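You operate a simulated robot arm through the tools that you are given. There is no shell and no other tool. Be economical: measure what you need, move in short steps, check, and stop when the job is done.

You run a simulated robot arm. Do the job below in one go: nothing can be reset, and whatever is moved stays where it is left.

JOB
Pump the tank to the card's pressure, run the timer, then vent it.
Fine: shut the cover and the white wheel before pumping; wait for the result; open the white wheel till the display shows nought. Where these are worked on the way, their far stop is far enough and under half their travel is too little: white wheel.

Only the result counts: the job must be done as asked and must still hold three seconds after the hand-in. Knocking over, shifting, dropping, spilling or breaking anything else fails it. A push-on lid holds only when it is set on centred and level and pressed home; a screw cap is set on level and turned clockwise until tight.

ROBOT AND FRAMES
A 7-joint arm with a two-finger parallel gripper, fixed in place. Base frame: the origin is at the foot of the arm, x ahead of it, y to its left, z up; the work surface is at about z = 804. Lengths are in mm, angles in degrees, forces in N, time in s.
Its first joint turns from -166.0 to 166.0 degrees. Payload 4.4 kg.
Tool frame: the origin (TCP) lies between the finger pads and is the grasp point; the fingertips stand 23 mm ahead of it; z points along the fingers, y is the line along which they close. The gripper opens to 94 mm. The fingers are 38 mm wide and 10 mm thick; the gripper's body (54 by 96 mm) begins 39 mm behind the TCP.
Orientation is that of the tool frame in the base frame, as [roll, pitch, yaw] about the fixed x, y, z axes, in that order (R = Rz(yaw) Ry(pitch) Rx(roll)). With the fingers straight down and closing along the base's y, the tool's x points along the base's -x, its y along +y and its z along -z.

CONTROLS
- The arm moves only by the tool apply_moves. Its argument "moves" is one flat list of numbers, 7 for each row, row after row: the shift along the tool's x, y, z in units of 25 mm (1.0 is 25 mm), then the turn, a rotation vector about the tool's x, y, z in units of 4 degrees (1.0 is 4 degrees), then the closure, from 0 (fully open) to 1 (shut). In form: [dx, dy, dz, rx, ry, rz, grip, dx, dy, dz, rx, ry, rz, grip, ...]. A call has 1 to 12 rows; each row shifts and turns the commanded pose from where the row before left it, along the tool's axes as they then stand. A call with a number of a shift or a turn outside -1 to 1 is refused whole. Each row takes 0.2 s and may step no farther than 50 mm and 8.6 degrees from the row before; otherwise, or with a gripper value out of range, the whole call is refused. Where a pose cannot be reached the arm comes as near as it can. A force on the tool above 70 N (or 10 N above the force at the start of the call, whichever is more), or a blocked arm, ends the call early, and 0.2 s more pass. The fingers move at their own pace (about 72 mm/s each) and stop on an object; they squeeze with about 23 N. The grip force told is the motor's: it shows also when the fingers shut on nothing. Time passes only in rows, and 0.2 s behind the last, so rows that do not move let the fingers close. The reply holds the time, the measured pose of the TCP, the force on the tool along the base axes, the opening and the grip force, in the units named above and with some noise, with the torque about the TCP (base axes, N m) and any sound that the robot's microphone picked up.
- Cameras (640 x 400 px; columns grow to the right, rows downward): "scene" is fixed at [217.7, -498.9, 1448]; the picture's right is [0.77, -0.63, 0.00], its down [-0.19, -0.24, -0.95] and it looks along [0.60, 0.74, -0.30] (base axes); focal length 319 px, centre (320, 200). "wrist" rides on the gripper at [86, 16, -75] in the tool frame; the picture's right is [-0.18, 0.98, 0.00], its down [-0.58, -0.11, -0.81] and it looks along [-0.79, -0.15, 0.59] (tool axes); focal length 243 px, centre (320, 200).
- capture(camera): a new picture of that camera. The clock stands still meanwhile.
- probe_pixels(camera, pixels): for up to 12 pixels [column, row] of the newest picture of that camera ("zoom" is the newest enlarged one), the place [x, y, z] in the base frame of the surface seen there, good to about 3 mm. The clock stands still meanwhile.
- inspect(camera, box): a new picture of the part [left, top, right, bottom] of that camera's present view, enlarged. The clock stands still meanwhile.
- sign_off(): hands the job in; it is judged then, once.

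Go step by step. Measure first, check grasps and placings, and put right what went wrong. The budget is 80 turns and 46 pictures, counting those below and the enlarged ones. Unless the task says otherwise, let go and move clear before handing in, and close with one line.

The tools are called after "Call:" as a command line: name --argument value ..., lists and objects as JSON in quotes. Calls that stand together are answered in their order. apply_moves: Moves the arm, as the interface text tells. Its arguments: {"type":"object","properties":{"moves":{"type":"array","items":{"type":"number"}}},"required":["moves"]} The other tools are called the same way: capture (camera) takes a picture; probe_pixels (camera, pixels) gives the place of the surface under pixels of a picture; inspect (camera, box) takes an enlarged picture of a part of a camera's view; sign_off () hands the job in.

At the start:

```text
time_s: 0.0
eef_pos: [697.6, 517.0, 1264.6]
ee_rot: [179.9, 0.0, -179.9]
wrist_force: [-0.2, 0.1, 0.5]
torque: [0.0, 0.03, 0.01]
finger_gap: 94.1
gripper_force: 0.0
```

scene: 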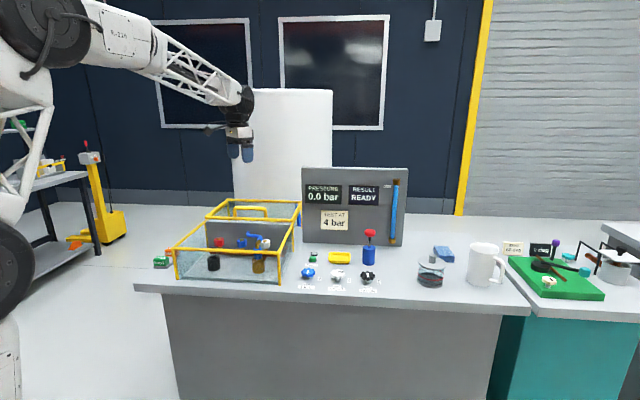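
wrist: 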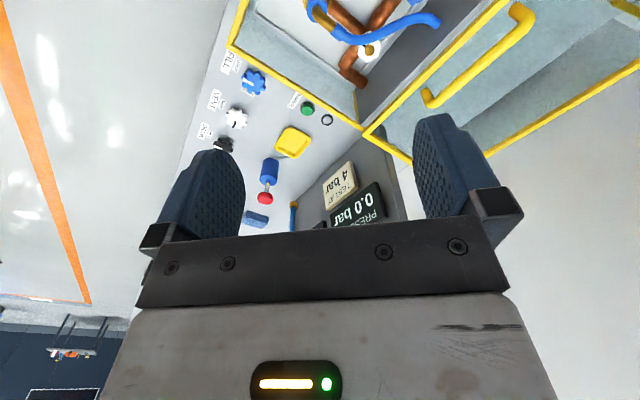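

The scene shows a test rig: a cover open at left, wheels, a pump and a display saying READY with test at 4 bar. I'll enlarge the rig for detail.

Call:
inspect --camera "scene" --box '[140, 160, 300, 300]'

Call:
inspect --camera "scene" --box '[280, 160, 440, 300]'

```text
2.86 times, centred on (220, 230) of scene
```

zoom: 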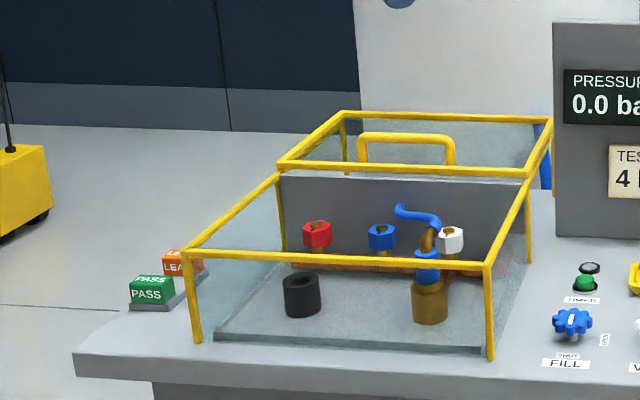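

```text
2.86 times, centred on (360, 230) of scene
```

zoom: 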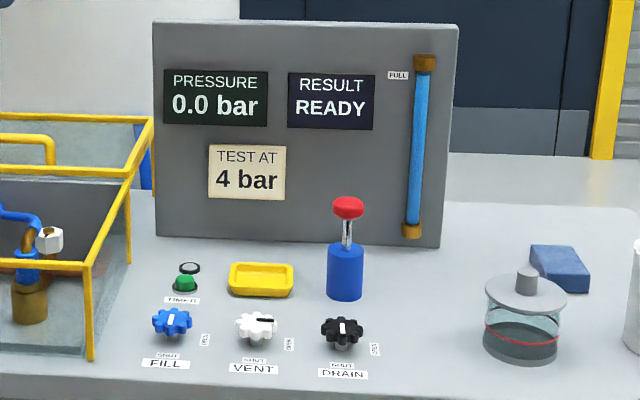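

The white VENT wheel's mark points at OPEN, while blue and black point at SHUT. I'll probe the key features and take a closer look at the wheels.

Call:
probe_pixels --camera "zoom" --pixels '[[257, 322], [268, 319], [254, 369], [289, 345], [185, 282], [189, 266], [348, 202], [345, 275], [172, 320], [342, 327], [262, 282], [300, 230]]'

Call:
inspect --camera "scene" --box '[290, 245, 390, 300]'

Call:
inspect --camera "wrist" --box '[180, 0, 640, 240]'

```text
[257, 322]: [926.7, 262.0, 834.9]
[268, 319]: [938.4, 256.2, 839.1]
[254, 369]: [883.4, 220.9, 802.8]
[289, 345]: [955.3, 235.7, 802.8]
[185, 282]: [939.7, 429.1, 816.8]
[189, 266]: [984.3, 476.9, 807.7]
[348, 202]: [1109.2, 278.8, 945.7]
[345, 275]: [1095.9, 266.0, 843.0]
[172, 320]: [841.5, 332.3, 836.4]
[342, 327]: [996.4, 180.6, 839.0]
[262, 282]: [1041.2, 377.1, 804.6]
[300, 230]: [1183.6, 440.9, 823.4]
```

```text
6.40 times, centred on (340, 272) of scene
```

zoom: 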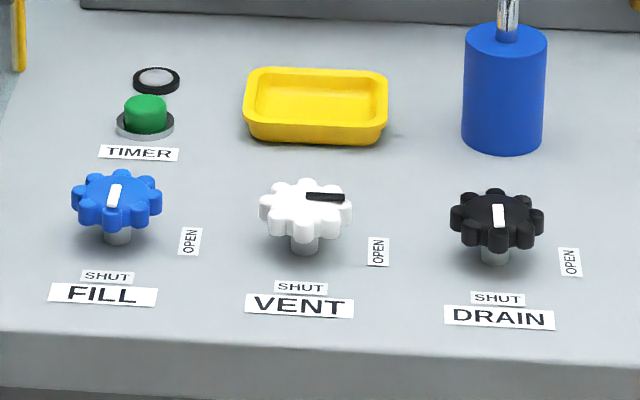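

```text
1.39 times, centred on (410, 120) of wrist
```

zoom: 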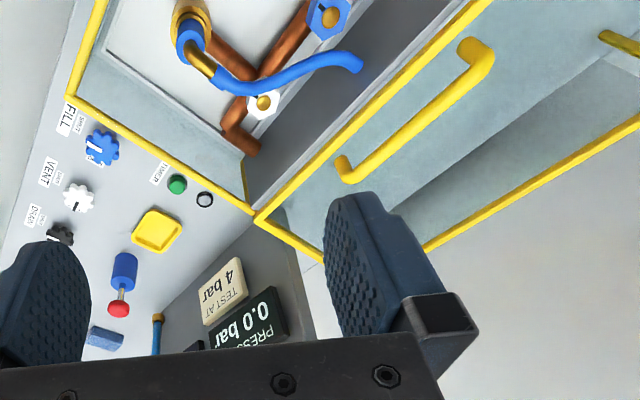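

Next I'll probe the cover's frame and handle, so I know how it moves.

Call:
inspect --camera "scene" --box '[160, 190, 320, 290]'

```text
4.00 times, centred on (240, 240) of scene
```

zoom: 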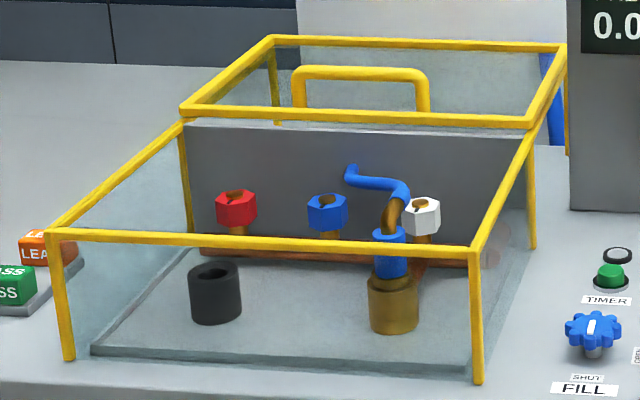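

Call:
probe_pixels --camera "zoom" --pixels '[[52, 235], [474, 251], [184, 110], [528, 122], [272, 39], [564, 47], [297, 72], [362, 73], [422, 75], [299, 100], [424, 108], [185, 123]]'

Call:
capture --camera "wrist"

```text
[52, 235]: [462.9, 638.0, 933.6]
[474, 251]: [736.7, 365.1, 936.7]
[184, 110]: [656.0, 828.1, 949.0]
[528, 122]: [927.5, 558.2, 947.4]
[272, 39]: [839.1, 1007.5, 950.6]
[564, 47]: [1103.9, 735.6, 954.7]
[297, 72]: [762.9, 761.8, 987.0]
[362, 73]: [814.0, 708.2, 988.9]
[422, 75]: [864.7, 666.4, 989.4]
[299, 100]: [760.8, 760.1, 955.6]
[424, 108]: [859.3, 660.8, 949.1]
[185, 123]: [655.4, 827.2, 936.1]
```

```text
38 pictures are left
```

wrist: 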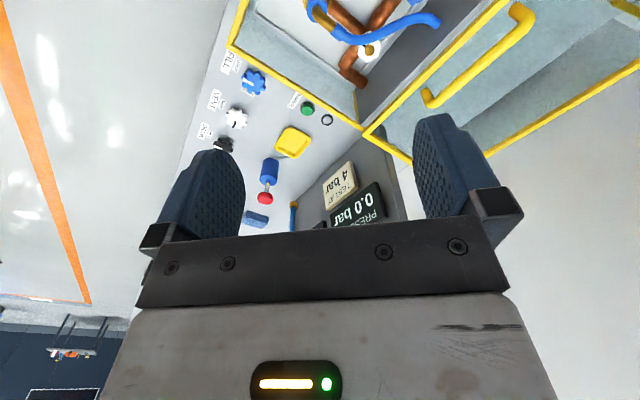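

The lid is a flat panel that slides off to the rear, and its handle bar is at about (813,712,987) along the (0.71,-0.71) direction. It has to move about 270 mm along (-0.71,-0.71). I'll turn the gripper 45° and lower it.

Call:
apply_moves --moves '[0, 0, 0.6, 0, 0, 0.9375, 0.5, 0, 0, 0.6, 0, 0, 0.9375, 0.5, 0, 0, 0.6, 0, 0, 0.9375, 0.5, 0, 0, 0.6, 0, 0, 0.9375, 0.5, 0, 0, 0.6, 0, 0, 0.9375, 0.5, 0, 0, 0.6, 0, 0, 0.9375, 0.5, 0, 0, 0.6, 0, 0, 0.9375, 0.5, 0, 0, 0.6, 0, 0, 0.9375, 0.5, 0, 0, 0.6, 0, 0, 0.9375, 0.5, 0, 0, 0.6, 0, 0, 0.9375, 0.5, 0, 0, 0.6, 0, 0, 0.9375, 0.5, 0, 0, 0.6, 0, 0, 0.9375, 0.5]'

```text
time_s: 2.6
eef_pos: [697.6, 517.4, 1084.1]
ee_rot: [-179.9, 0.0, 135.0]
wrist_force: [0.2, 1.1, 0.5]
torque: [0.0, 0.02, -0.01]
finger_gap: 47.2
gripper_force: 0.0
```

The turn is good (yaw 135). Next I'll move over the handle at this height and see whether it is in reach.

Call:
apply_moves --moves '[0.224, 0.877, 0, 0, 0, 0, 0.5, 0.224, 0.877, 0, 0, 0, 0, 0.5, 0.224, 0.877, 0, 0, 0, 0, 0.5, 0.224, 0.877, 0, 0, 0, 0, 0.5, 0.224, 0.877, 0, 0, 0, 0, 0.5, 0.224, 0.877, 0, 0, 0, 0, 0.5, 0.224, 0.877, 0, 0, 0, 0, 0.5, 0.224, 0.877, 0, 0, 0, 0, 0.5, 0.224, 0.877, 0, 0, 0, 0, 0.5, 0.224, 0.877, 0, 0, 0, 0, 0.5]'

Call:
capture --camera "wrist"

```text
time_s: 4.8
eef_pos: [812.7, 711.5, 1085.7]
ee_rot: [179.9, 0.0, 135.0]
wrist_force: [-0.7, 0.9, -0.2]
torque: [0.02, 0.01, -0.02]
finger_gap: 47.1
gripper_force: 0.0
```

```text
37 pictures are left
```

wrist: 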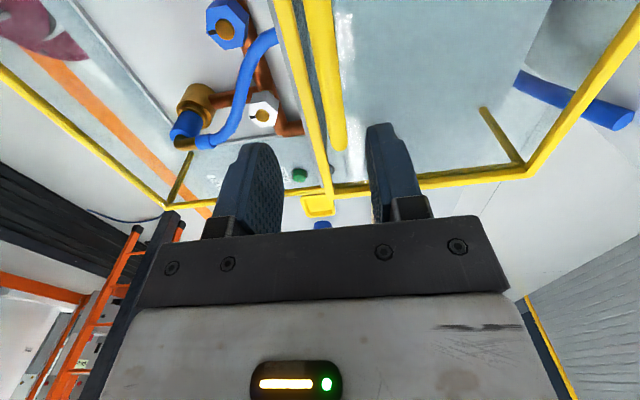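

The handle is in reach and lines up between the fingers. I'll lower 98 mm and close on the bar.

Call:
apply_moves --moves '[0, 0, 0.98, 0, 0, 0, 0.5, 0, 0, 0.98, 0, 0, 0, 0.5, 0, 0, 0.98, 0, 0, 0, 0.5, 0, 0, 0.98, 0, 0, 0, 0.5, 0, 0, 0, 0, 0, 0, 1, 0, 0, 0, 0, 0, 0, 1, 0, 0, 0, 0, 0, 0, 1]'

```text
time_s: 6.4
eef_pos: [813.6, 712.2, 985.6]
ee_rot: [-180.0, 0.0, 134.9]
wrist_force: [-1.1, -1.4, 2.8]
torque: [-0.04, 0.01, -0.05]
finger_gap: 15.7
gripper_force: 45.1
```

The bar is gripped (15.7 mm gap). I'll pull along tool -y to test that the lid slides.

Call:
apply_moves --moves '[0, -0.4, 0, 0, 0, 0, 1, 0, -0.6, 0, 0, 0, 0, 1, 0, -0.6, 0, 0, 0, 0, 1, 0, -0.6, 0, 0, 0, 0, 1]'

Call:
capture --camera "scene"

```text
time_s: 7.4
eef_pos: [774.5, 673.9, 985.9]
ee_rot: [179.9, 0.0, 135.0]
wrist_force: [19.3, -17.6, 13.3]
torque: [-0.13, -0.02, 0.14]
finger_gap: 15.4
gripper_force: 44.7
```

```text
36 pictures are left
```

scene: 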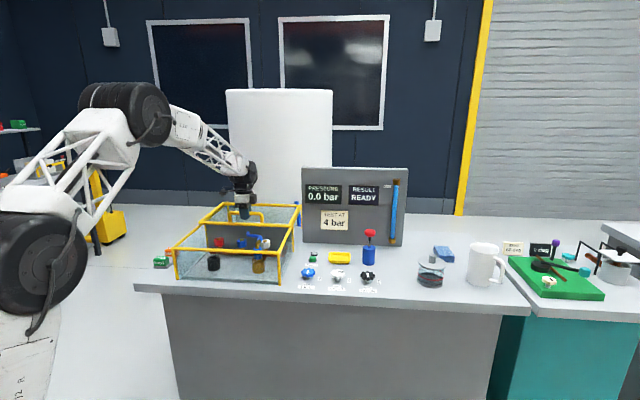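

The lid slides with the pull. I'll keep going for most of the rest.

Call:
apply_moves --moves '[-0.05, -0.8, 0, 0, 0, 0, 1, -0.02, -0.8, 0, 0, 0, 0, 1, 0, -0.8, 0, 0, 0, 0, 1, 0, -0.8, 0, 0, 0, 0, 1, 0, -0.8, 0, 0, 0, 0, 1, 0, -0.8, 0, 0, 0, 0, 1, 0, -0.8, 0, 0, 0, 0, 1, 0, -0.8, 0, 0, 0, 0, 1, 0, -0.8, 0, 0, 0, 0, 1]'

```text
time_s: 9.4
eef_pos: [646.6, 543.4, 986.3]
ee_rot: [179.9, 0.0, 135.0]
wrist_force: [-18.2, 21.4, 15.1]
torque: [-0.07, -0.08, -0.01]
finger_gap: 15.7
gripper_force: 45.1
```

About 237 mm has been travelled with a modest load. I'll ease on to the closed stop.

Call:
apply_moves --moves '[0.05, -0.4, 0, 0, 0, 0, 1, 0.02, -0.4, 0, 0, 0, 0, 1, 0, -0.4, 0, 0, 0, 0, 1, 0, -0.3, 0, 0, 0, 0, 1, 0, -0.2, 0, 0, 0, 0, 1]'

Call:
inspect --camera "scene" --box '[160, 190, 320, 290]'

```text
time_s: 10.3
eef_pos: [628.5, 524.8, 984.5]
ee_rot: [179.6, 0.0, 135.0]
wrist_force: [21.6, 24.5, -15.5]
torque: [0.16, 0.0, -0.1]
finger_gap: 16.0
gripper_force: 45.2
stopped in row 4: the force on the tool passed its limit at 95 N (the readings are from after the stop); the commanded pose is now the measured one
```

```text
4.00 times, centred on (240, 240) of scene
```

zoom: 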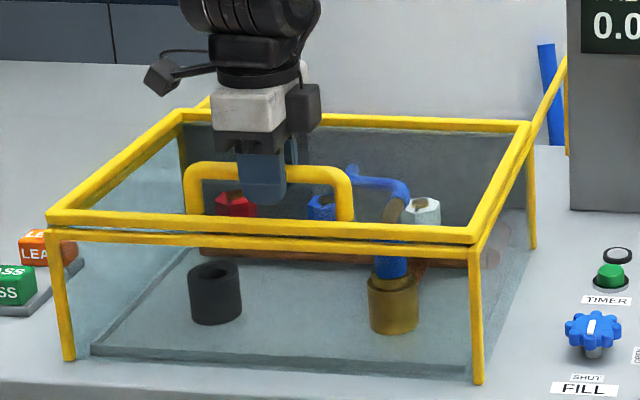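

The cover is at its stop; the pictures show its frame over the front rail. I'll let go, rise and head toward the VENT wheel.

Call:
apply_moves --moves '[0, 0, 0, 0, 0, 0, 0.5, 0, 0, 0, 0, 0, 0, 0.5, 0, 0, -1, 0, 0, 0, 0.5, 0, 0, -1, 0, 0, 0, 0.5, 0, 0, -1, 0, 0, 0, 0.5, 0, 0, -1, 0, 0, 0, 0.5]'

Call:
apply_moves --moves '[-1, 0.1, 0, 0, 0, 0, 0, -1, 0.1, 0, 0, 0, 0, 0, -1, 0.1, 0, 0, 0, 0, 0, -1, 0.1, 0, 0, 0, 0, 0, -1, 0.1, 0, 0, 0, 0, 0, -1, 0.1, 0, 0, 0, 0, 0, -1, 0.1, 0, 0, 0, 0, 0, -1, 0.1, 0, 0, 0, 0, 0, -1, 0.1, 0, 0, 0, 0, 0, -1, 0.1, 0, 0, 0, 0, 0, -1, 0.1, 0, 0, 0, 0, 0]'

Call:
capture --camera "wrist"

Call:
inspect --camera "scene" --box '[240, 180, 400, 300]'

```text
time_s: 11.7
eef_pos: [626.7, 523.4, 1085.8]
ee_rot: [179.7, -0.1, 135.0]
wrist_force: [0.3, 0.6, 0.2]
torque: [0.04, -0.01, 0.02]
finger_gap: 47.0
gripper_force: 0.1
```

```text
time_s: 14.1
eef_pos: [839.6, 348.6, 1087.0]
ee_rot: [179.7, 0.0, 135.1]
wrist_force: [0.7, -1.4, -0.2]
torque: [-0.01, -0.05, 0.02]
finger_gap: 94.2
gripper_force: 0.0
```

```text
34 pictures are left
```

wrist: 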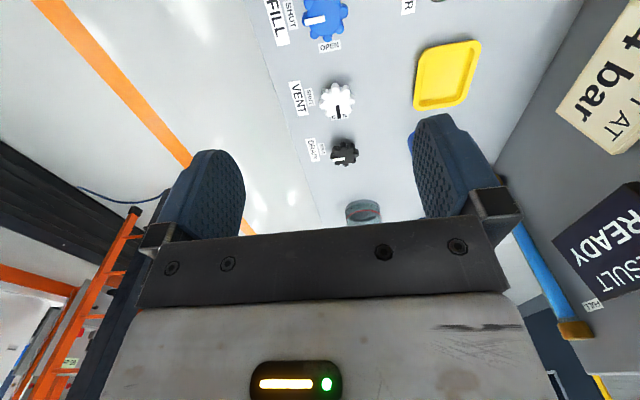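

```text
3.33 times, centred on (320, 240) of scene
```

zoom: 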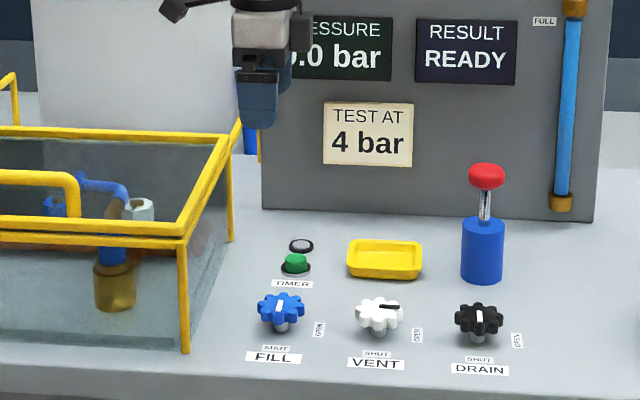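

I can see the VENT wheel in the wrist picture around (338,100). I'll probe its rim and neighbours for a centre.

Call:
probe_pixels --camera "wrist" --pixels '[[336, 101], [336, 88], [323, 101], [351, 101], [337, 117], [324, 19], [345, 152], [338, 92], [410, 140], [450, 78]]'

Call:
probe_pixels --camera "zoom" --pixels '[[486, 166], [486, 186], [486, 182], [482, 222], [295, 257], [302, 244], [462, 250], [502, 250], [378, 315], [358, 316], [399, 316]]'

```text
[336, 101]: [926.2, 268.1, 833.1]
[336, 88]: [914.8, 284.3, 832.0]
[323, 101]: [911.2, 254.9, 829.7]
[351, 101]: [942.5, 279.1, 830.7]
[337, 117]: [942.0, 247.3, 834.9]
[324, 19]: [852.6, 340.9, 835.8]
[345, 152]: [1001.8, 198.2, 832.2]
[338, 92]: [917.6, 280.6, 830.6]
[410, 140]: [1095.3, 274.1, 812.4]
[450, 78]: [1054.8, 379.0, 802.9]
```

```text
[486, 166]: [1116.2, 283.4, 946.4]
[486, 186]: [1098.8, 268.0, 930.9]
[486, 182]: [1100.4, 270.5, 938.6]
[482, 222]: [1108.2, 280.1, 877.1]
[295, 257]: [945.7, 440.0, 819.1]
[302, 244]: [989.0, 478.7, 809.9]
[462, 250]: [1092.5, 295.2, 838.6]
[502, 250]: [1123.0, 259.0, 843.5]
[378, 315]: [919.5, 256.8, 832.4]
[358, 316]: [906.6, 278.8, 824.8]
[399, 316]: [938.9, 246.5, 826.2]
```

The vent wheel's centre is about (928,266), with its top at z≈834. I'll move over it and lower to just above.

Call:
apply_moves --moves '[-0.967, 0.033, 0, 0, 0, 0, 0, -0.967, 0.033, 0, 0, 0, 0, 0, -0.967, 0.033, 0, 0, 0, 0, 0, -0.967, 0.033, 0, 0, 0, 0, 0, -0.967, 0.033, 0, 0, 0, 0, 0, 0, 0, 1, 0, 0, 0, 0, 0, 0, 1, 0, 0, 0, 0, 0, 0, 1, 0, 0, 0, 0, 0, 0, 1, 0, 0, 0, 0, 0, 0, 1, 0, 0, 0, 0, 0, 0, 1, 0, 0, 0, 0, 0, 0, 1, 0, 0, 0, 0]'

Call:
capture --camera "wrist"

```text
time_s: 16.7
eef_pos: [930.9, 263.5, 912.2]
ee_rot: [179.7, 0.1, 135.1]
wrist_force: [-0.4, -0.6, 0.0]
torque: [-0.05, -0.02, 0.03]
finger_gap: 94.0
gripper_force: 0.2
```

```text
32 pictures are left
```

wrist: 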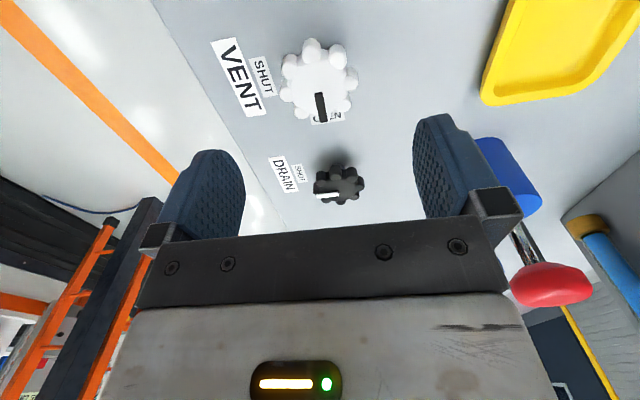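

I'll re-measure the wheel centre from close in.

Call:
probe_pixels --camera "wrist" --pixels '[[283, 78], [357, 78], [313, 42], [312, 115], [318, 75], [288, 57], [349, 102], [337, 50], [290, 98]]'

```text
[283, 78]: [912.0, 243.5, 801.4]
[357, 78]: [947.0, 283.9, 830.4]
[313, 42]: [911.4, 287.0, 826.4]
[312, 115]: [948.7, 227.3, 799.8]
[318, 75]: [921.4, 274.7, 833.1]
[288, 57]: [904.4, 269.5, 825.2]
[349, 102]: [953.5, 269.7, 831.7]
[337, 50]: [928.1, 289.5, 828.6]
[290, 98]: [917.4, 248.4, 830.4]
```

The centre is about (929,268). I'll nudge, lower to z≈835 and close.

Call:
apply_moves --moves '[0.16, 0.06, 0.8, 0, 0, 0, 0, 0, 0, 0.8, 0, 0, 0, 0, 0, 0, 0.8, 0, 0, 0, 0, 0, 0, 0.7, 0, 0, 0, 0, 0, 0, 0, 0, 0, 0, 1, 0, 0, 0, 0, 0, 0, 1, 0, 0, 0, 0, 0, 0, 1]'

```text
time_s: 18.5
eef_pos: [927.7, 267.5, 834.3]
ee_rot: [179.9, -0.2, 135.0]
wrist_force: [-19.2, -8.8, 13.4]
torque: [-1.1, 0.58, -0.25]
finger_gap: 49.8
gripper_force: 44.9
stopped in row 7: the force on the tool passed its limit at 73 N (the readings are from after the stop); the commanded pose is now the measured one
```

The wheel is gripped (49.8 mm). I'll turn it clockwise as seen from above, starting with 44°.

Call:
apply_moves --moves '[0, -0.04, 0, 0, 0, 0.5, 1, 0, 0, 0, 0, 0, 1, 1, 0, 0, 0, 0, 0, 1, 1, 0, 0, 0, 0, 0, 1, 1, 0, 0, 0, 0, 0, 1, 1, 0, 0, 0, 0, 0, 1, 1, 0, 0, 0, 0, 0, 1, 1, 0, 0, 0, 0, 0, 1, 1, 0, 0, 0, 0, 0, 1, 1, 0, 0, 0, 0, 0, 1, 1, 0, 0, 0, 0, 0, 1, 1, 0, 0, 0, 0, 0, 1, 1]'

Call:
inspect --camera "scene" --box '[280, 220, 400, 300]'

```text
time_s: 20.4
eef_pos: [928.9, 267.3, 833.4]
ee_rot: [179.6, 0.0, 104.6]
wrist_force: [17.7, 6.2, -9.8]
torque: [0.3, -0.02, 0.06]
finger_gap: 50.0
gripper_force: 45.3
stopped in row 9: the force on the tool passed its limit at 75 N (the readings are from after the stop); the commanded pose is now the measured one
```

```text
5.00 times, centred on (340, 260) of scene
```

zoom: 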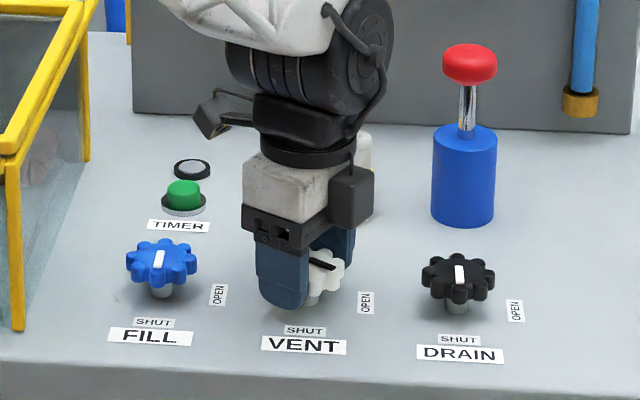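

The mark has turned about 30° clockwise with the gripper. The side force shows a slight offset, so I'll shift 1 mm with it and go on.

Call:
apply_moves --moves '[0, 0.04, 0, 0, 0, 0.4, 1, 0, 0, 0, 0, 0, 0.8, 1, 0, 0, 0, 0, 0, 0.8, 1, 0, 0, 0, 0, 0, 0.8, 1, 0, 0, 0, 0, 0, 0.8, 1, 0, 0, 0, 0, 0, 0.8, 1, 0, 0, 0, 0, 0, 0.8, 1]'

```text
time_s: 22.0
eef_pos: [930.2, 267.3, 833.0]
ee_rot: [179.9, -0.3, 83.8]
wrist_force: [20.4, -13.5, -13.6]
torque: [-0.81, 0.58, 0.03]
finger_gap: 49.8
gripper_force: 44.9
```

51° turned so far. I'll relieve the side load and continue toward 90°.

Call:
apply_moves --moves '[-0.03, 0.04, 0.02, 0, 0, 0.5, 1, 0, 0, 0, 0, 0, 0.8, 1, 0, 0, 0, 0, 0, 0.8, 1, 0, 0, 0, 0, 0, 0.8, 1, 0, 0, 0, 0, 0, 0.8, 1, 0, 0, 0, 0, 0, 0.8, 1]'

Call:
inspect --camera "scene" --box '[280, 220, 400, 300]'

```text
time_s: 23.4
eef_pos: [929.7, 266.8, 833.6]
ee_rot: [179.8, -0.4, 65.8]
wrist_force: [5.5, 7.5, -3.0]
torque: [-0.63, 0.64, 0.03]
finger_gap: 49.9
gripper_force: 45.5
```

```text
5.00 times, centred on (340, 260) of scene
```

zoom: 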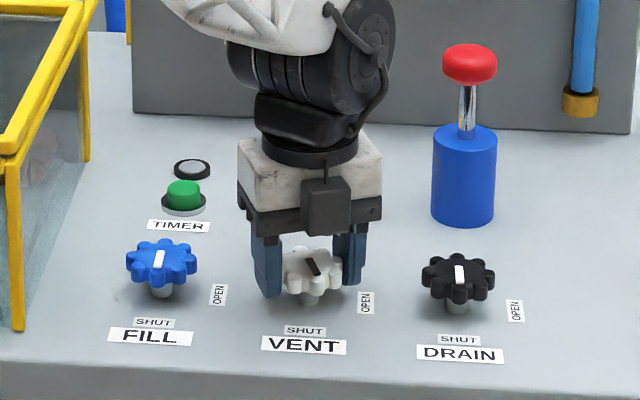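

The mark is now about 70° round and needs about 20–22° more. I'll turn on to the stop.

Call:
apply_moves --moves '[0, 0.01, 0, 0, 0, 0.8, 1, 0, 0, 0, 0, 0, 0.8, 1, 0, 0, 0, 0, 0, 0.8, 1, 0, 0, 0, 0, 0, 0.8, 1, 0, 0, 0, 0, 0, 0.8, 1, 0, 0, 0, 0, 0, 0.8, 1, 0, 0, 0, 0, 0, 0.8, 1, 0, 0, 0, 0, 0, 0.8, 1]'

Call:
inspect --camera "scene" --box '[280, 220, 400, 300]'

```text
time_s: 25.2
eef_pos: [929.5, 265.6, 834.4]
ee_rot: [-180.0, -0.1, 40.3]
wrist_force: [-20.6, 4.0, 7.4]
torque: [-0.53, 0.05, 0.62]
finger_gap: 49.8
gripper_force: 45.5
```

```text
5.00 times, centred on (340, 260) of scene
```

zoom: 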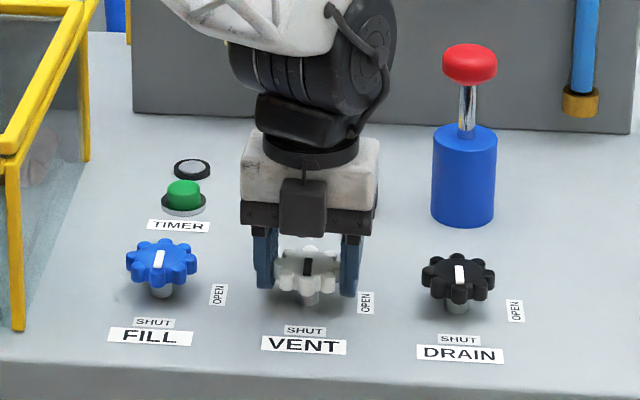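

The mark points to SHUT and the torque (0.62 Nm) shows the stop. I'll release, rise and turn the wrist partway back.

Call:
apply_moves --moves '[0, 0, 0, 0, 0, -0.1, 0.2, 0, 0, 0, 0, 0, 0, 0.2, 0, 0, -1, 0, 0, 0, 0.2, 0, 0, -1, 0, 0, 0, 0.2, 0, 0, -1, 0, 0, -1, 0.4, 0, 0, -1, 0, 0, -1, 1, 0, 0, -1, 0, 0, -1, 1, 0, 0, -1, 0, 0, -1, 1, 0, 0, -1, 0, 0, -1, 1, 0, 0, -0.5, 0, 0, -1, 1, 0, 0, 0, 0, 0, -1, 1, 0, 0, 0, 0, 0, -1, 1]'

Call:
inspect --camera "scene" --box '[280, 160, 440, 300]'

```text
time_s: 27.8
eef_pos: [930.7, 265.2, 1021.6]
ee_rot: [179.8, -0.3, 72.8]
wrist_force: [0.0, 0.5, -0.4]
torque: [0.02, -0.01, -0.01]
finger_gap: 0.0
gripper_force: 23.1
```

```text
2.86 times, centred on (360, 230) of scene
```

zoom: 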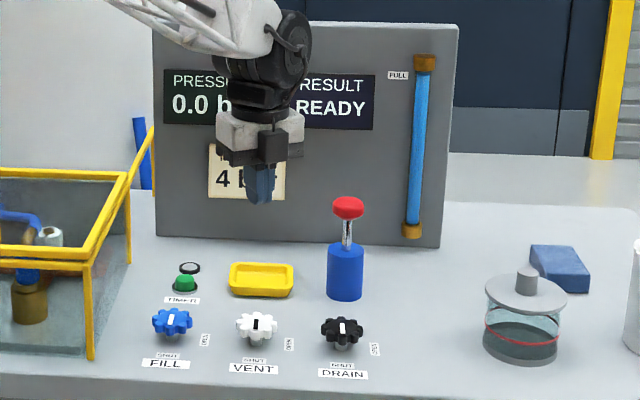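

All three marks point to SHUT. I'll move over the red pump knob at about (1110,280).

Call:
apply_moves --moves '[0.385, 0.951, 0, 0, 0, 0, 1, 0.385, 0.951, 0, 0, 0, 0, 1, 0.385, 0.951, 0, 0, 0, 0, 1, 0.385, 0.951, 0, 0, 0, 0, 1, 0.385, 0.951, 0, 0, 0, 0, 1, 0.385, 0.951, 0, 0, 0, 0, 1, 0.385, 0.951, 0, 0, 0, 0, 1]'

Call:
inspect --camera "scene" --box '[280, 160, 440, 300]'

```text
time_s: 29.4
eef_pos: [1109.4, 280.5, 1023.6]
ee_rot: [179.8, -0.4, 72.7]
wrist_force: [-0.2, -0.8, 1.0]
torque: [0.0, -0.02, -0.01]
finger_gap: 0.1
gripper_force: 23.1
```

```text
2.86 times, centred on (360, 230) of scene
```

zoom: 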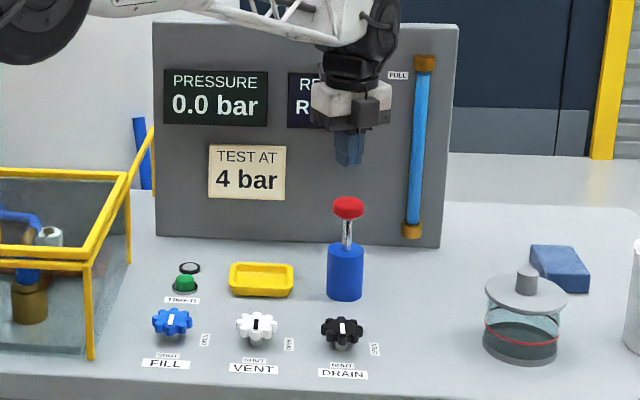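

It's in reach, directly above, and the pressure display stays visible. I'll lower and press the knob part of a stroke.

Call:
apply_moves --moves '[0, 0, 0.8, 0, 0, 0, 1, 0, 0, 0.8, 0, 0, 0, 1, 0, 0, 0.6, 0, 0, 0, 1, 0, 0, 0.5, 0, 0, 0, 1, 0, 0, 0.5, 0, 0, 0, 1]'

Call:
inspect --camera "scene" --box '[280, 160, 440, 300]'

```text
time_s: 30.6
eef_pos: [1109.7, 281.3, 943.8]
ee_rot: [179.8, -0.2, 72.7]
wrist_force: [5.0, -0.1, 8.2]
torque: [-0.1, -0.06, 0.02]
finger_gap: 0.0
gripper_force: 23.2
```

```text
2.86 times, centred on (360, 230) of scene
```

zoom: 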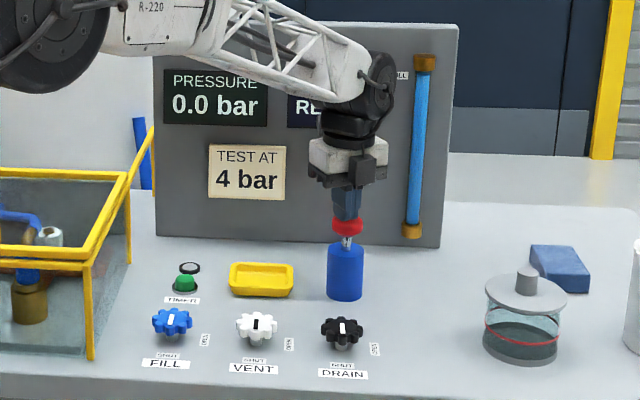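

The knob has gone down about 25 mm under 8 N. I'll press on toward the bottom.

Call:
apply_moves --moves '[0, 0, 0.4, 0, 0, 0, 1, 0, 0, 0.4, 0, 0, 0, 1, 0, 0, 0.2, 0, 0, 0, 1]'

Call:
inspect --camera "scene" --box '[280, 160, 440, 300]'

```text
time_s: 31.4
eef_pos: [1110.1, 280.4, 929.3]
ee_rot: [179.3, -0.5, 72.7]
wrist_force: [-0.4, 0.5, 12.7]
torque: [-0.18, 0.11, 0.05]
finger_gap: 0.0
gripper_force: 22.7
stopped in row 3: the force on the tool passed its limit at 77 N (the readings are from after the stop); the commanded pose is now the measured one
```

```text
2.86 times, centred on (360, 230) of scene
```

zoom: 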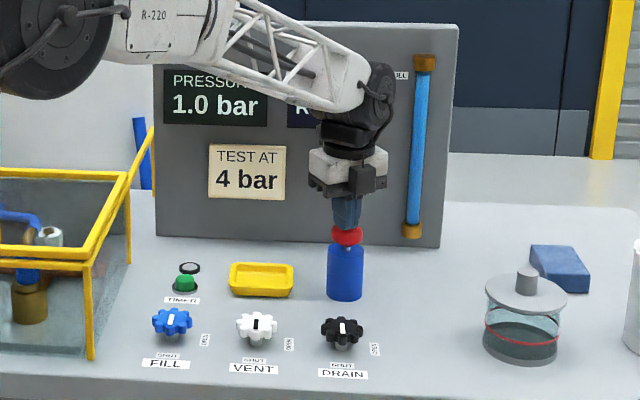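

One stroke gives 1.0 bar, with the bottom at TCP z≈929. I'll lift clear to see whether the knob springs back.

Call:
apply_moves --moves '[0, 0, -0.5, 0, 0, 0, 1, 0, 0, -0.6, 0, 0, 0, 1, 0, 0, -0.9, 0, 0, 0, 1]'

Call:
inspect --camera "scene" --box '[280, 160, 440, 300]'

```text
time_s: 32.2
eef_pos: [1109.9, 280.8, 973.5]
ee_rot: [179.6, -0.4, 72.7]
wrist_force: [-0.4, 0.6, 0.0]
torque: [0.02, 0.0, 0.03]
finger_gap: 0.2
gripper_force: 23.1
```

```text
2.86 times, centred on (360, 230) of scene
```

zoom: 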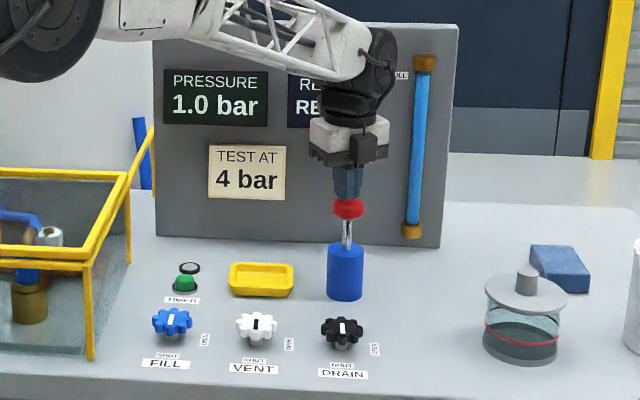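

It springs back and the pressure holds at 1.0. I'll make the second stroke.

Call:
apply_moves --moves '[0, 0, 0.5, 0, 0, 0, 1, 0, 0, 0.6, 0, 0, 0, 1, 0, 0, 0.5, 0, 0, 0, 1, 0, 0, 0.19, 0, 0, 0, 1, 0, 0, -0.59, 0, 0, 0, 1, 0, 0, -0.6, 0, 0, 0, 1, 0, 0, -0.6, 0, 0, 0, 1]'

Call:
inspect --camera "scene" --box '[280, 160, 440, 300]'

```text
time_s: 33.8
eef_pos: [1108.9, 279.4, 974.8]
ee_rot: [179.5, -0.4, 72.7]
wrist_force: [0.6, 0.5, 0.2]
torque: [-0.02, 0.0, 0.01]
finger_gap: 0.2
gripper_force: 23.0
```

```text
2.86 times, centred on (360, 230) of scene
```

zoom: 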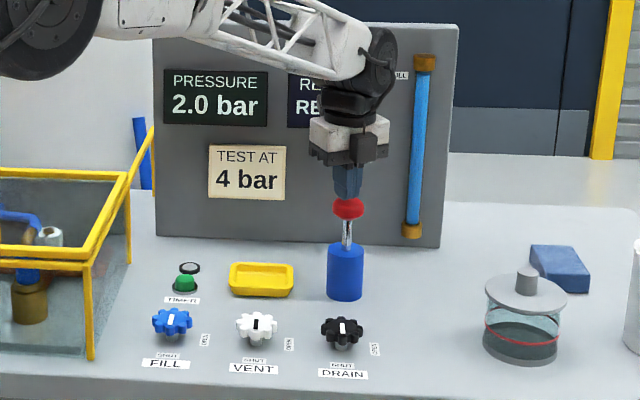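

The display shows 2.0 bar; the same stroke worked with no stop. Third stroke.

Call:
apply_moves --moves '[0, 0, 0.5, 0, 0, 0, 1, 0, 0, 0.6, 0, 0, 0, 1, 0, 0, 0.5, 0, 0, 0, 1, 0, 0, 0.22, 0, 0, 0, 1, 0, 0, -0.62, 0, 0, 0, 1, 0, 0, -0.6, 0, 0, 0, 1, 0, 0, -0.6, 0, 0, 0, 1]'

Call:
inspect --camera "scene" --box '[280, 160, 440, 300]'

```text
time_s: 35.4
eef_pos: [1109.3, 280.3, 976.5]
ee_rot: [179.4, -0.5, 72.7]
wrist_force: [0.2, -0.3, -1.4]
torque: [0.04, 0.06, 0.01]
finger_gap: 0.2
gripper_force: 23.0
```

```text
2.86 times, centred on (360, 230) of scene
```

zoom: 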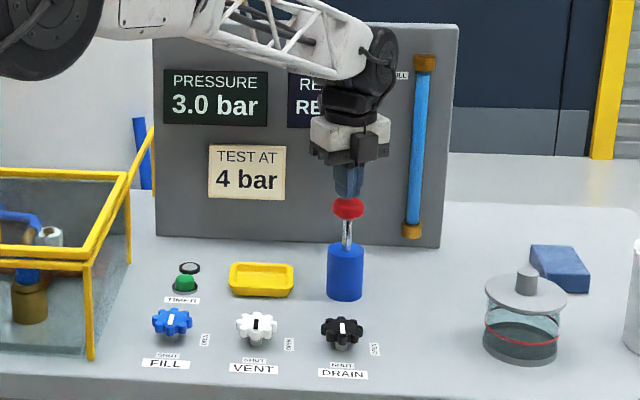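

3.0 bar. Fourth and last stroke, with a little extra depth for the drift in height, then well clear upward.

Call:
apply_moves --moves '[0, 0, 0.5, 0, 0, 0, 1, 0, 0, 0.6, 0, 0, 0, 1, 0, 0, 0.5, 0, 0, 0, 1, 0, 0, 0.28, 0, 0, 0, 1, 0, 0, -0.68, 0, 0, 0, 1, 0, 0, -0.6, 0, 0, 0, 1, 0, 0, -0.8, 0, 0, 0, 1]'

Call:
inspect --camera "scene" --box '[280, 160, 440, 300]'

```text
time_s: 37.0
eef_pos: [1110.2, 281.0, 981.3]
ee_rot: [179.5, -0.4, 72.7]
wrist_force: [0.2, 1.3, 0.1]
torque: [0.04, 0.01, 0.01]
finger_gap: 0.1
gripper_force: 23.1
```

```text
2.86 times, centred on (360, 230) of scene
```

zoom: 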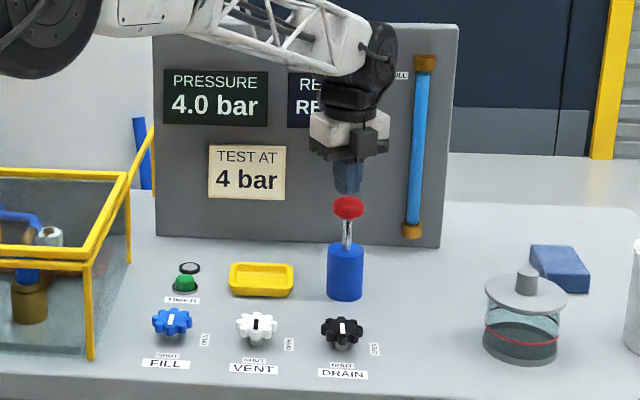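

4.0 bar reached. I'll rise, square the wrist to the rig (yaw 45) and move toward the green TIMER button near (945,437).

Call:
apply_moves --moves '[0, 0, -0.7, 0, 0, 0.99, 1, 0, 0, -0.7, 0, 0, 0.99, 1, 0, 0, 0, 0, 0, 0.99, 1, 0, 0, 0, 0, 0, 0.99, 1, 0, 0, 0, 0, 0, 0.99, 1, 0, 0, 0, 0, 0, 0.99, 1, 0, 0, 0, 0, 0, 0.99, 1]'

Call:
apply_moves --moves '[-0.02, -0.9, 0, 0, 0, 0, 1, -0.02, -0.9, 0, 0, 0, 0, 1, -0.02, -0.9, 0, 0, 0, 0, 1, -0.02, -0.9, 0, 0, 0, 0, 1, -0.02, -0.9, 0, 0, 0, 0, 1, -0.02, -0.9, 0, 0, 0, 0, 1, -0.02, -0.9, 0, 0, 0, 0, 1, -0.02, -0.9, 0, 0, 0, 0, 1, -0.02, -0.9, 0, 0, 0, 0, 1, -0.02, -0.9, 0, 0, 0, 0, 1]'

Call:
inspect --camera "scene" --box '[260, 170, 400, 300]'

```text
time_s: 38.6
eef_pos: [1109.0, 279.6, 1016.9]
ee_rot: [179.8, -0.7, 44.9]
wrist_force: [-0.2, 0.0, -0.5]
torque: [0.04, -0.02, -0.01]
finger_gap: 0.0
gripper_force: 22.6
```

```text
time_s: 40.8
eef_pos: [947.2, 435.7, 1016.6]
ee_rot: [179.7, -0.7, 44.9]
wrist_force: [0.3, 0.4, -0.7]
torque: [-0.02, 0.03, -0.01]
finger_gap: 0.0
gripper_force: 23.4
```

```text
3.08 times, centred on (330, 235) of scene
```

zoom: 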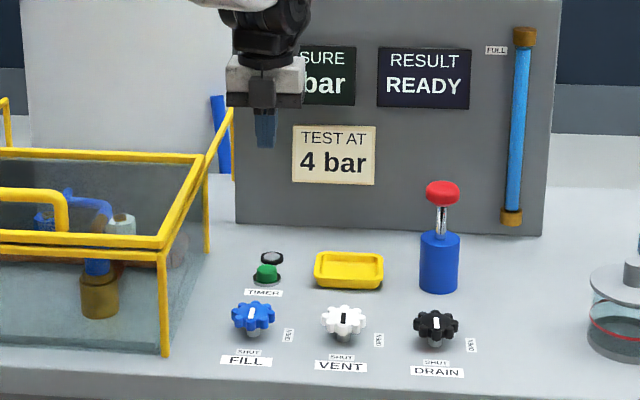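

Call:
probe_pixels --camera "zoom" --pixels '[[267, 266], [259, 268], [275, 268], [267, 273], [267, 283], [253, 277], [281, 277], [278, 257], [271, 253]]'

```text
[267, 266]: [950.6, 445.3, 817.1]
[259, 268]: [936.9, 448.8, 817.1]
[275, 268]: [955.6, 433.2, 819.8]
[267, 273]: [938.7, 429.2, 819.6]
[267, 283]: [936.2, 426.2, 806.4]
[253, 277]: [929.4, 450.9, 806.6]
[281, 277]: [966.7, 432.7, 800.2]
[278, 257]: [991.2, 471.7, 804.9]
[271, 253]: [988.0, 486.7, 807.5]
```

The button's centre is about (945.5,439) with its top near z 819. I'll lower and press until the force stops it.

Call:
apply_moves --moves '[0.045, -0.14, 0.95, 0, 0, 0, 1, 0, 0, 0.95, 0, 0, 0, 1, 0, 0, 0.95, 0, 0, 0, 1, 0, 0, 0.95, 0, 0, 0, 1, 0, 0, 0.95, 0, 0, 0, 1, 0, 0, 0.95, 0, 0, 0, 1, 0, 0, 0.95, 0, 0, 0, 1, 0, 0, 0.15, 0, 0, 0, 1, 0, 0, 0.15, 0, 0, 0, 1, 0, 0, 0.15, 0, 0, 0, 1, 0, 0, 0.12, 0, 0, 0, 1]'

Call:
inspect --camera "scene" --box '[260, 170, 400, 300]'

```text
time_s: 43.2
eef_pos: [947.2, 440.4, 835.3]
ee_rot: [179.6, -0.6, 45.0]
wrist_force: [-1.2, 1.0, 2.7]
torque: [-0.03, 0.04, 0.0]
finger_gap: 0.0
gripper_force: 22.4
heard: click
```

```text
3.08 times, centred on (330, 235) of scene
```

zoom: 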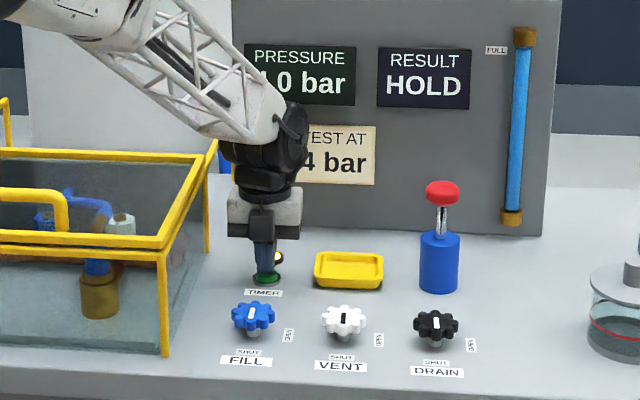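

There was a click and the result shows HOLD, so the timer runs. I'll rise and wait above the vent wheel.

Call:
apply_moves --moves '[0, 0, -1, 0, 0, 0, 1, 0, 0, -1, 0, 0, 0, 1, 0, 0, -1, 0, 0, 0, 1, 0, 0, -1, 0, 0, 0, 1, 0, 0, -1, 0, 0, 0, 0, 0, 0, 0, 0, 0, 0, 0, -0.897, 0.727, 0, 0, 0, 0, 0, -0.897, 0.727, 0, 0, 0, 0, 0, -0.897, 0.727, 0, 0, 0, 0, 0, -0.897, 0.727, 0, 0, 0, 0, 0, -0.897, 0.727, 0, 0, 0, 0, 0, -0.897, 0.727, 0, 0, 0, 0, 0]'

Call:
inspect --camera "scene" --box '[260, 160, 420, 300]'

```text
time_s: 45.8
eef_pos: [926.9, 268.0, 958.7]
ee_rot: [179.7, -0.7, 45.0]
wrist_force: [-0.4, 0.9, 0.4]
torque: [0.04, 0.03, 0.04]
finger_gap: 94.0
gripper_force: 0.1
```

```text
2.86 times, centred on (340, 230) of scene
```

zoom: 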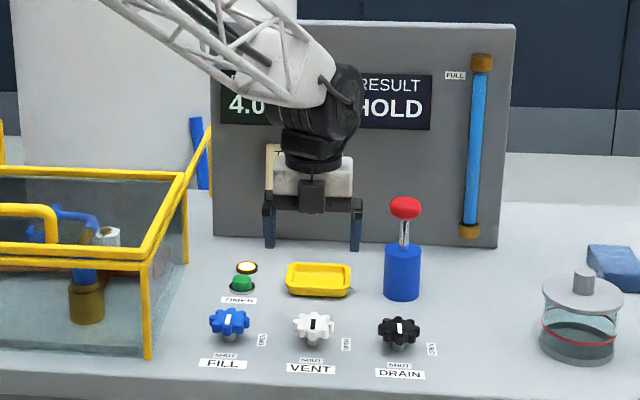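

Still HOLD, lamp lit. I'll wait in place, lowering only to just above the wheel.

Call:
apply_moves --moves '[0.02, 0.06, 0.8, 0, 0, 0, 0, 0, 0, 0.8, 0, 0, 0, 0, 0, 0, 0.8, 0, 0, 0, 0, 0, 0, 0.8, 0, 0, 0, 0, 0, 0, 0, 0, 0, 0, 0, 0, 0, 0, 0, 0, 0, 0, 0, 0, 0, 0, 0, 0, 0, 0, 0, 0, 0, 0, 0, 0, 0, 0, 0, 0, 0, 0, 0, 0, 0, 0, 0, 0, 0, 0, 0, 0, 0, 0, 0, 0, 0, 0, 0, 0, 0, 0, 0, 0]'

Call:
inspect --camera "scene" --box '[260, 160, 420, 300]'

```text
time_s: 48.4
eef_pos: [930.3, 267.5, 878.9]
ee_rot: [179.7, -0.7, 45.0]
wrist_force: [0.1, 0.2, -0.2]
torque: [0.04, 0.0, 0.01]
finger_gap: 94.2
gripper_force: 0.0
```

```text
2.86 times, centred on (340, 230) of scene
```

zoom: 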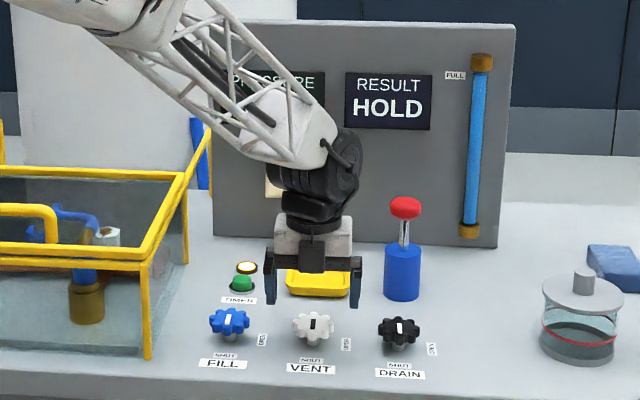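

Still HOLD. I'll wait about 5 s more.

Call:
apply_moves --moves '[0, 0, 0, 0, 0, 0, 0, 0, 0, 0, 0, 0, 0, 0, 0, 0, 0, 0, 0, 0, 0, 0, 0, 0, 0, 0, 0, 0, 0, 0, 0, 0, 0, 0, 0, 0, 0, 0, 0, 0, 0, 0, 0, 0, 0, 0, 0, 0, 0, 0, 0, 0, 0, 0, 0, 0, 0, 0, 0, 0, 0, 0, 0, 0, 0, 0, 0, 0, 0, 0, 0, 0, 0, 0, 0, 0, 0, 0, 0, 0, 0, 0, 0, 0]'

Call:
apply_moves --moves '[0, 0, 0, 0, 0, 0, 0, 0, 0, 0, 0, 0, 0, 0, 0, 0, 0, 0, 0, 0, 0, 0, 0, 0, 0, 0, 0, 0, 0, 0, 0, 0, 0, 0, 0, 0, 0, 0, 0, 0, 0, 0, 0, 0, 0, 0, 0, 0, 0, 0, 0, 0, 0, 0, 0, 0, 0, 0, 0, 0, 0, 0, 0, 0, 0, 0, 0, 0, 0, 0, 0, 0, 0, 0, 0, 0, 0, 0, 0, 0, 0, 0, 0, 0]'

Call:
inspect --camera "scene" --box '[260, 160, 420, 300]'

```text
time_s: 51.0
eef_pos: [928.5, 267.9, 878.7]
ee_rot: [179.6, -0.7, 45.0]
wrist_force: [-0.4, 0.2, 0.3]
torque: [0.02, 0.0, -0.01]
finger_gap: 94.2
gripper_force: 0.1
```

```text
time_s: 53.6
eef_pos: [929.9, 267.4, 879.4]
ee_rot: [179.6, -0.7, 45.0]
wrist_force: [-0.3, 0.1, 0.5]
torque: [-0.03, 0.02, 0.0]
finger_gap: 94.1
gripper_force: 0.0
```

```text
2.86 times, centred on (340, 230) of scene
```

zoom: 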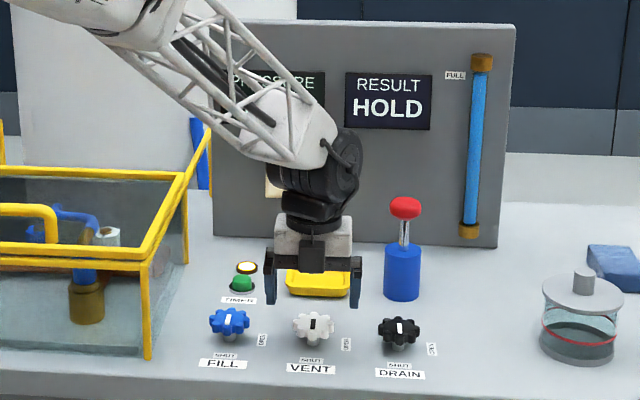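

Still HOLD after 10 s. I'll wait a further 10 s.

Call:
apply_moves --moves '[0, 0, 0, 0, 0, 0, 0, 0, 0, 0, 0, 0, 0, 0, 0, 0, 0, 0, 0, 0, 0, 0, 0, 0, 0, 0, 0, 0, 0, 0, 0, 0, 0, 0, 0, 0, 0, 0, 0, 0, 0, 0, 0, 0, 0, 0, 0, 0, 0, 0, 0, 0, 0, 0, 0, 0, 0, 0, 0, 0, 0, 0, 0, 0, 0, 0, 0, 0, 0, 0, 0, 0, 0, 0, 0, 0, 0, 0, 0, 0, 0, 0, 0, 0]'

Call:
apply_moves --moves '[0, 0, 0, 0, 0, 0, 0, 0, 0, 0, 0, 0, 0, 0, 0, 0, 0, 0, 0, 0, 0, 0, 0, 0, 0, 0, 0, 0, 0, 0, 0, 0, 0, 0, 0, 0, 0, 0, 0, 0, 0, 0, 0, 0, 0, 0, 0, 0, 0, 0, 0, 0, 0, 0, 0, 0, 0, 0, 0, 0, 0, 0, 0, 0, 0, 0, 0, 0, 0, 0, 0, 0, 0, 0, 0, 0, 0, 0, 0, 0, 0, 0, 0, 0]'

Call:
apply_moves --moves '[0, 0, 0, 0, 0, 0, 0, 0, 0, 0, 0, 0, 0, 0, 0, 0, 0, 0, 0, 0, 0, 0, 0, 0, 0, 0, 0, 0, 0, 0, 0, 0, 0, 0, 0, 0, 0, 0, 0, 0, 0, 0, 0, 0, 0, 0, 0, 0, 0, 0, 0, 0, 0, 0, 0, 0, 0, 0, 0, 0, 0, 0, 0, 0, 0, 0, 0, 0, 0, 0, 0, 0, 0, 0, 0, 0, 0, 0, 0, 0, 0, 0, 0, 0]'

Call:
apply_moves --moves '[0, 0, 0, 0, 0, 0, 0, 0, 0, 0, 0, 0, 0, 0, 0, 0, 0, 0, 0, 0, 0, 0, 0, 0, 0, 0, 0, 0, 0, 0, 0, 0, 0, 0, 0, 0, 0, 0, 0, 0, 0, 0, 0, 0, 0, 0, 0, 0, 0, 0, 0, 0, 0, 0, 0, 0, 0, 0, 0, 0, 0, 0, 0, 0, 0, 0, 0, 0, 0, 0, 0, 0, 0, 0, 0, 0, 0, 0, 0, 0, 0, 0, 0, 0]'

Call:
inspect --camera "scene" --box '[260, 160, 420, 300]'

```text
time_s: 56.2
eef_pos: [929.5, 268.1, 880.0]
ee_rot: [179.7, -0.6, 45.0]
wrist_force: [0.7, 0.0, -0.4]
torque: [0.02, 0.01, 0.0]
finger_gap: 94.2
gripper_force: 0.1
```

```text
time_s: 58.8
eef_pos: [930.5, 267.4, 879.2]
ee_rot: [179.7, -0.7, 45.0]
wrist_force: [-0.8, -0.7, 0.2]
torque: [0.02, -0.01, -0.03]
finger_gap: 94.0
gripper_force: 0.1
```

```text
time_s: 61.4
eef_pos: [928.8, 267.5, 878.9]
ee_rot: [179.7, -0.7, 45.0]
wrist_force: [0.5, 0.0, 0.5]
torque: [0.01, 0.0, 0.04]
finger_gap: 93.8
gripper_force: 0.1
```

```text
time_s: 64.0
eef_pos: [928.5, 267.3, 879.4]
ee_rot: [179.8, -0.8, 45.1]
wrist_force: [-0.3, -0.3, -0.1]
torque: [0.03, -0.03, 0.0]
finger_gap: 94.1
gripper_force: 0.1
```

```text
2.86 times, centred on (340, 230) of scene
```

zoom: 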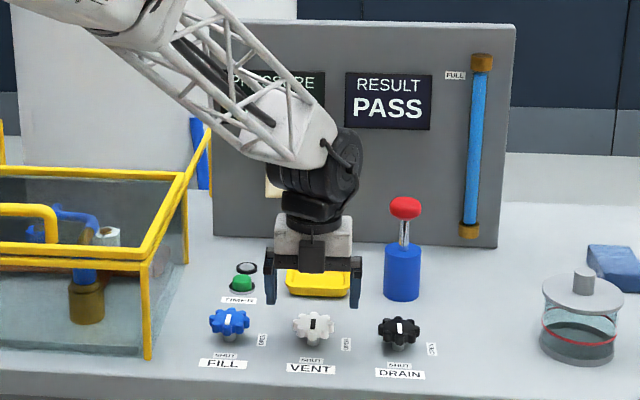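

The result is PASS. Now I'll lower onto the vent wheel and grip it.

Call:
apply_moves --moves '[0, 0, 0.6, 0, 0, 0, 0, 0, 0, 0.6, 0, 0, 0, 0, 0, 0, 0.6, 0, 0, 0, 0, 0, 0, 0, 0, 0, 0, 1, 0, 0, 0, 0, 0, 0, 1, 0, 0, 0, 0, 0, 0, 1]'

Call:
apply_moves --moves '[0, 0, 0, 0, 0, -0.6, 1, 0, 0, 0, 0, 0, -0.8, 1, 0, 0, 0, 0, 0, -0.8, 1, 0, 0, 0, 0, 0, -0.8, 1, 0, 0, 0, 0, 0, -0.8, 1, 0, 0, 0, 0, 0, -0.8, 1]'

```text
time_s: 65.4
eef_pos: [931.1, 266.5, 834.1]
ee_rot: [179.7, -0.7, 44.9]
wrist_force: [16.6, -7.0, -6.2]
torque: [0.42, -0.27, 0.07]
finger_gap: 49.8
gripper_force: 44.7
```

```text
time_s: 66.8
eef_pos: [930.2, 267.1, 833.0]
ee_rot: [179.5, -0.5, 63.4]
wrist_force: [-6.4, -23.8, 0.0]
torque: [0.71, 0.63, 0.04]
finger_gap: 49.7
gripper_force: 45.1
```

It's turning smoothly (18° so far). I'll relieve the side load and continue.

Call:
apply_moves --moves '[-0.04, 0, 0, 0, 0, -0.6, 1, 0, 0, 0, 0, 0, -0.8, 1, 0, 0, 0, 0, 0, -0.8, 1, 0, 0, 0, 0, 0, -0.8, 1, 0, 0, 0, 0, 0, -0.8, 1, 0, 0, 0, 0, 0, -0.8, 1, 0, 0, 0, 0, 0, -0.8, 1, 0, 0, 0, 0, 0, -0.8, 1]'

Call:
inspect --camera "scene" --box '[260, 160, 420, 300]'

```text
time_s: 68.6
eef_pos: [930.1, 267.5, 833.1]
ee_rot: [179.5, -0.3, 88.2]
wrist_force: [-31.1, 9.6, -1.8]
torque: [1.06, 0.88, -0.12]
finger_gap: 50.1
gripper_force: 44.9
```

```text
2.86 times, centred on (340, 230) of scene
```

zoom: 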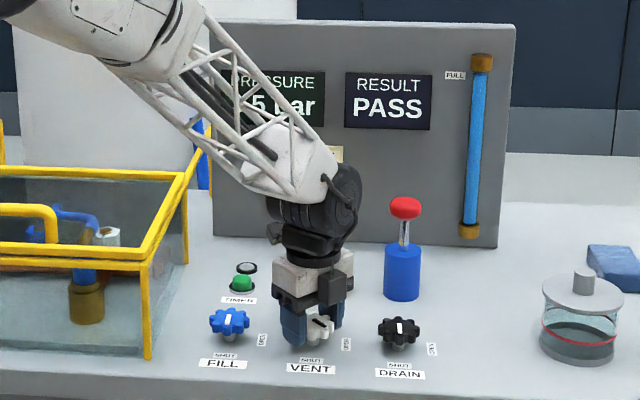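

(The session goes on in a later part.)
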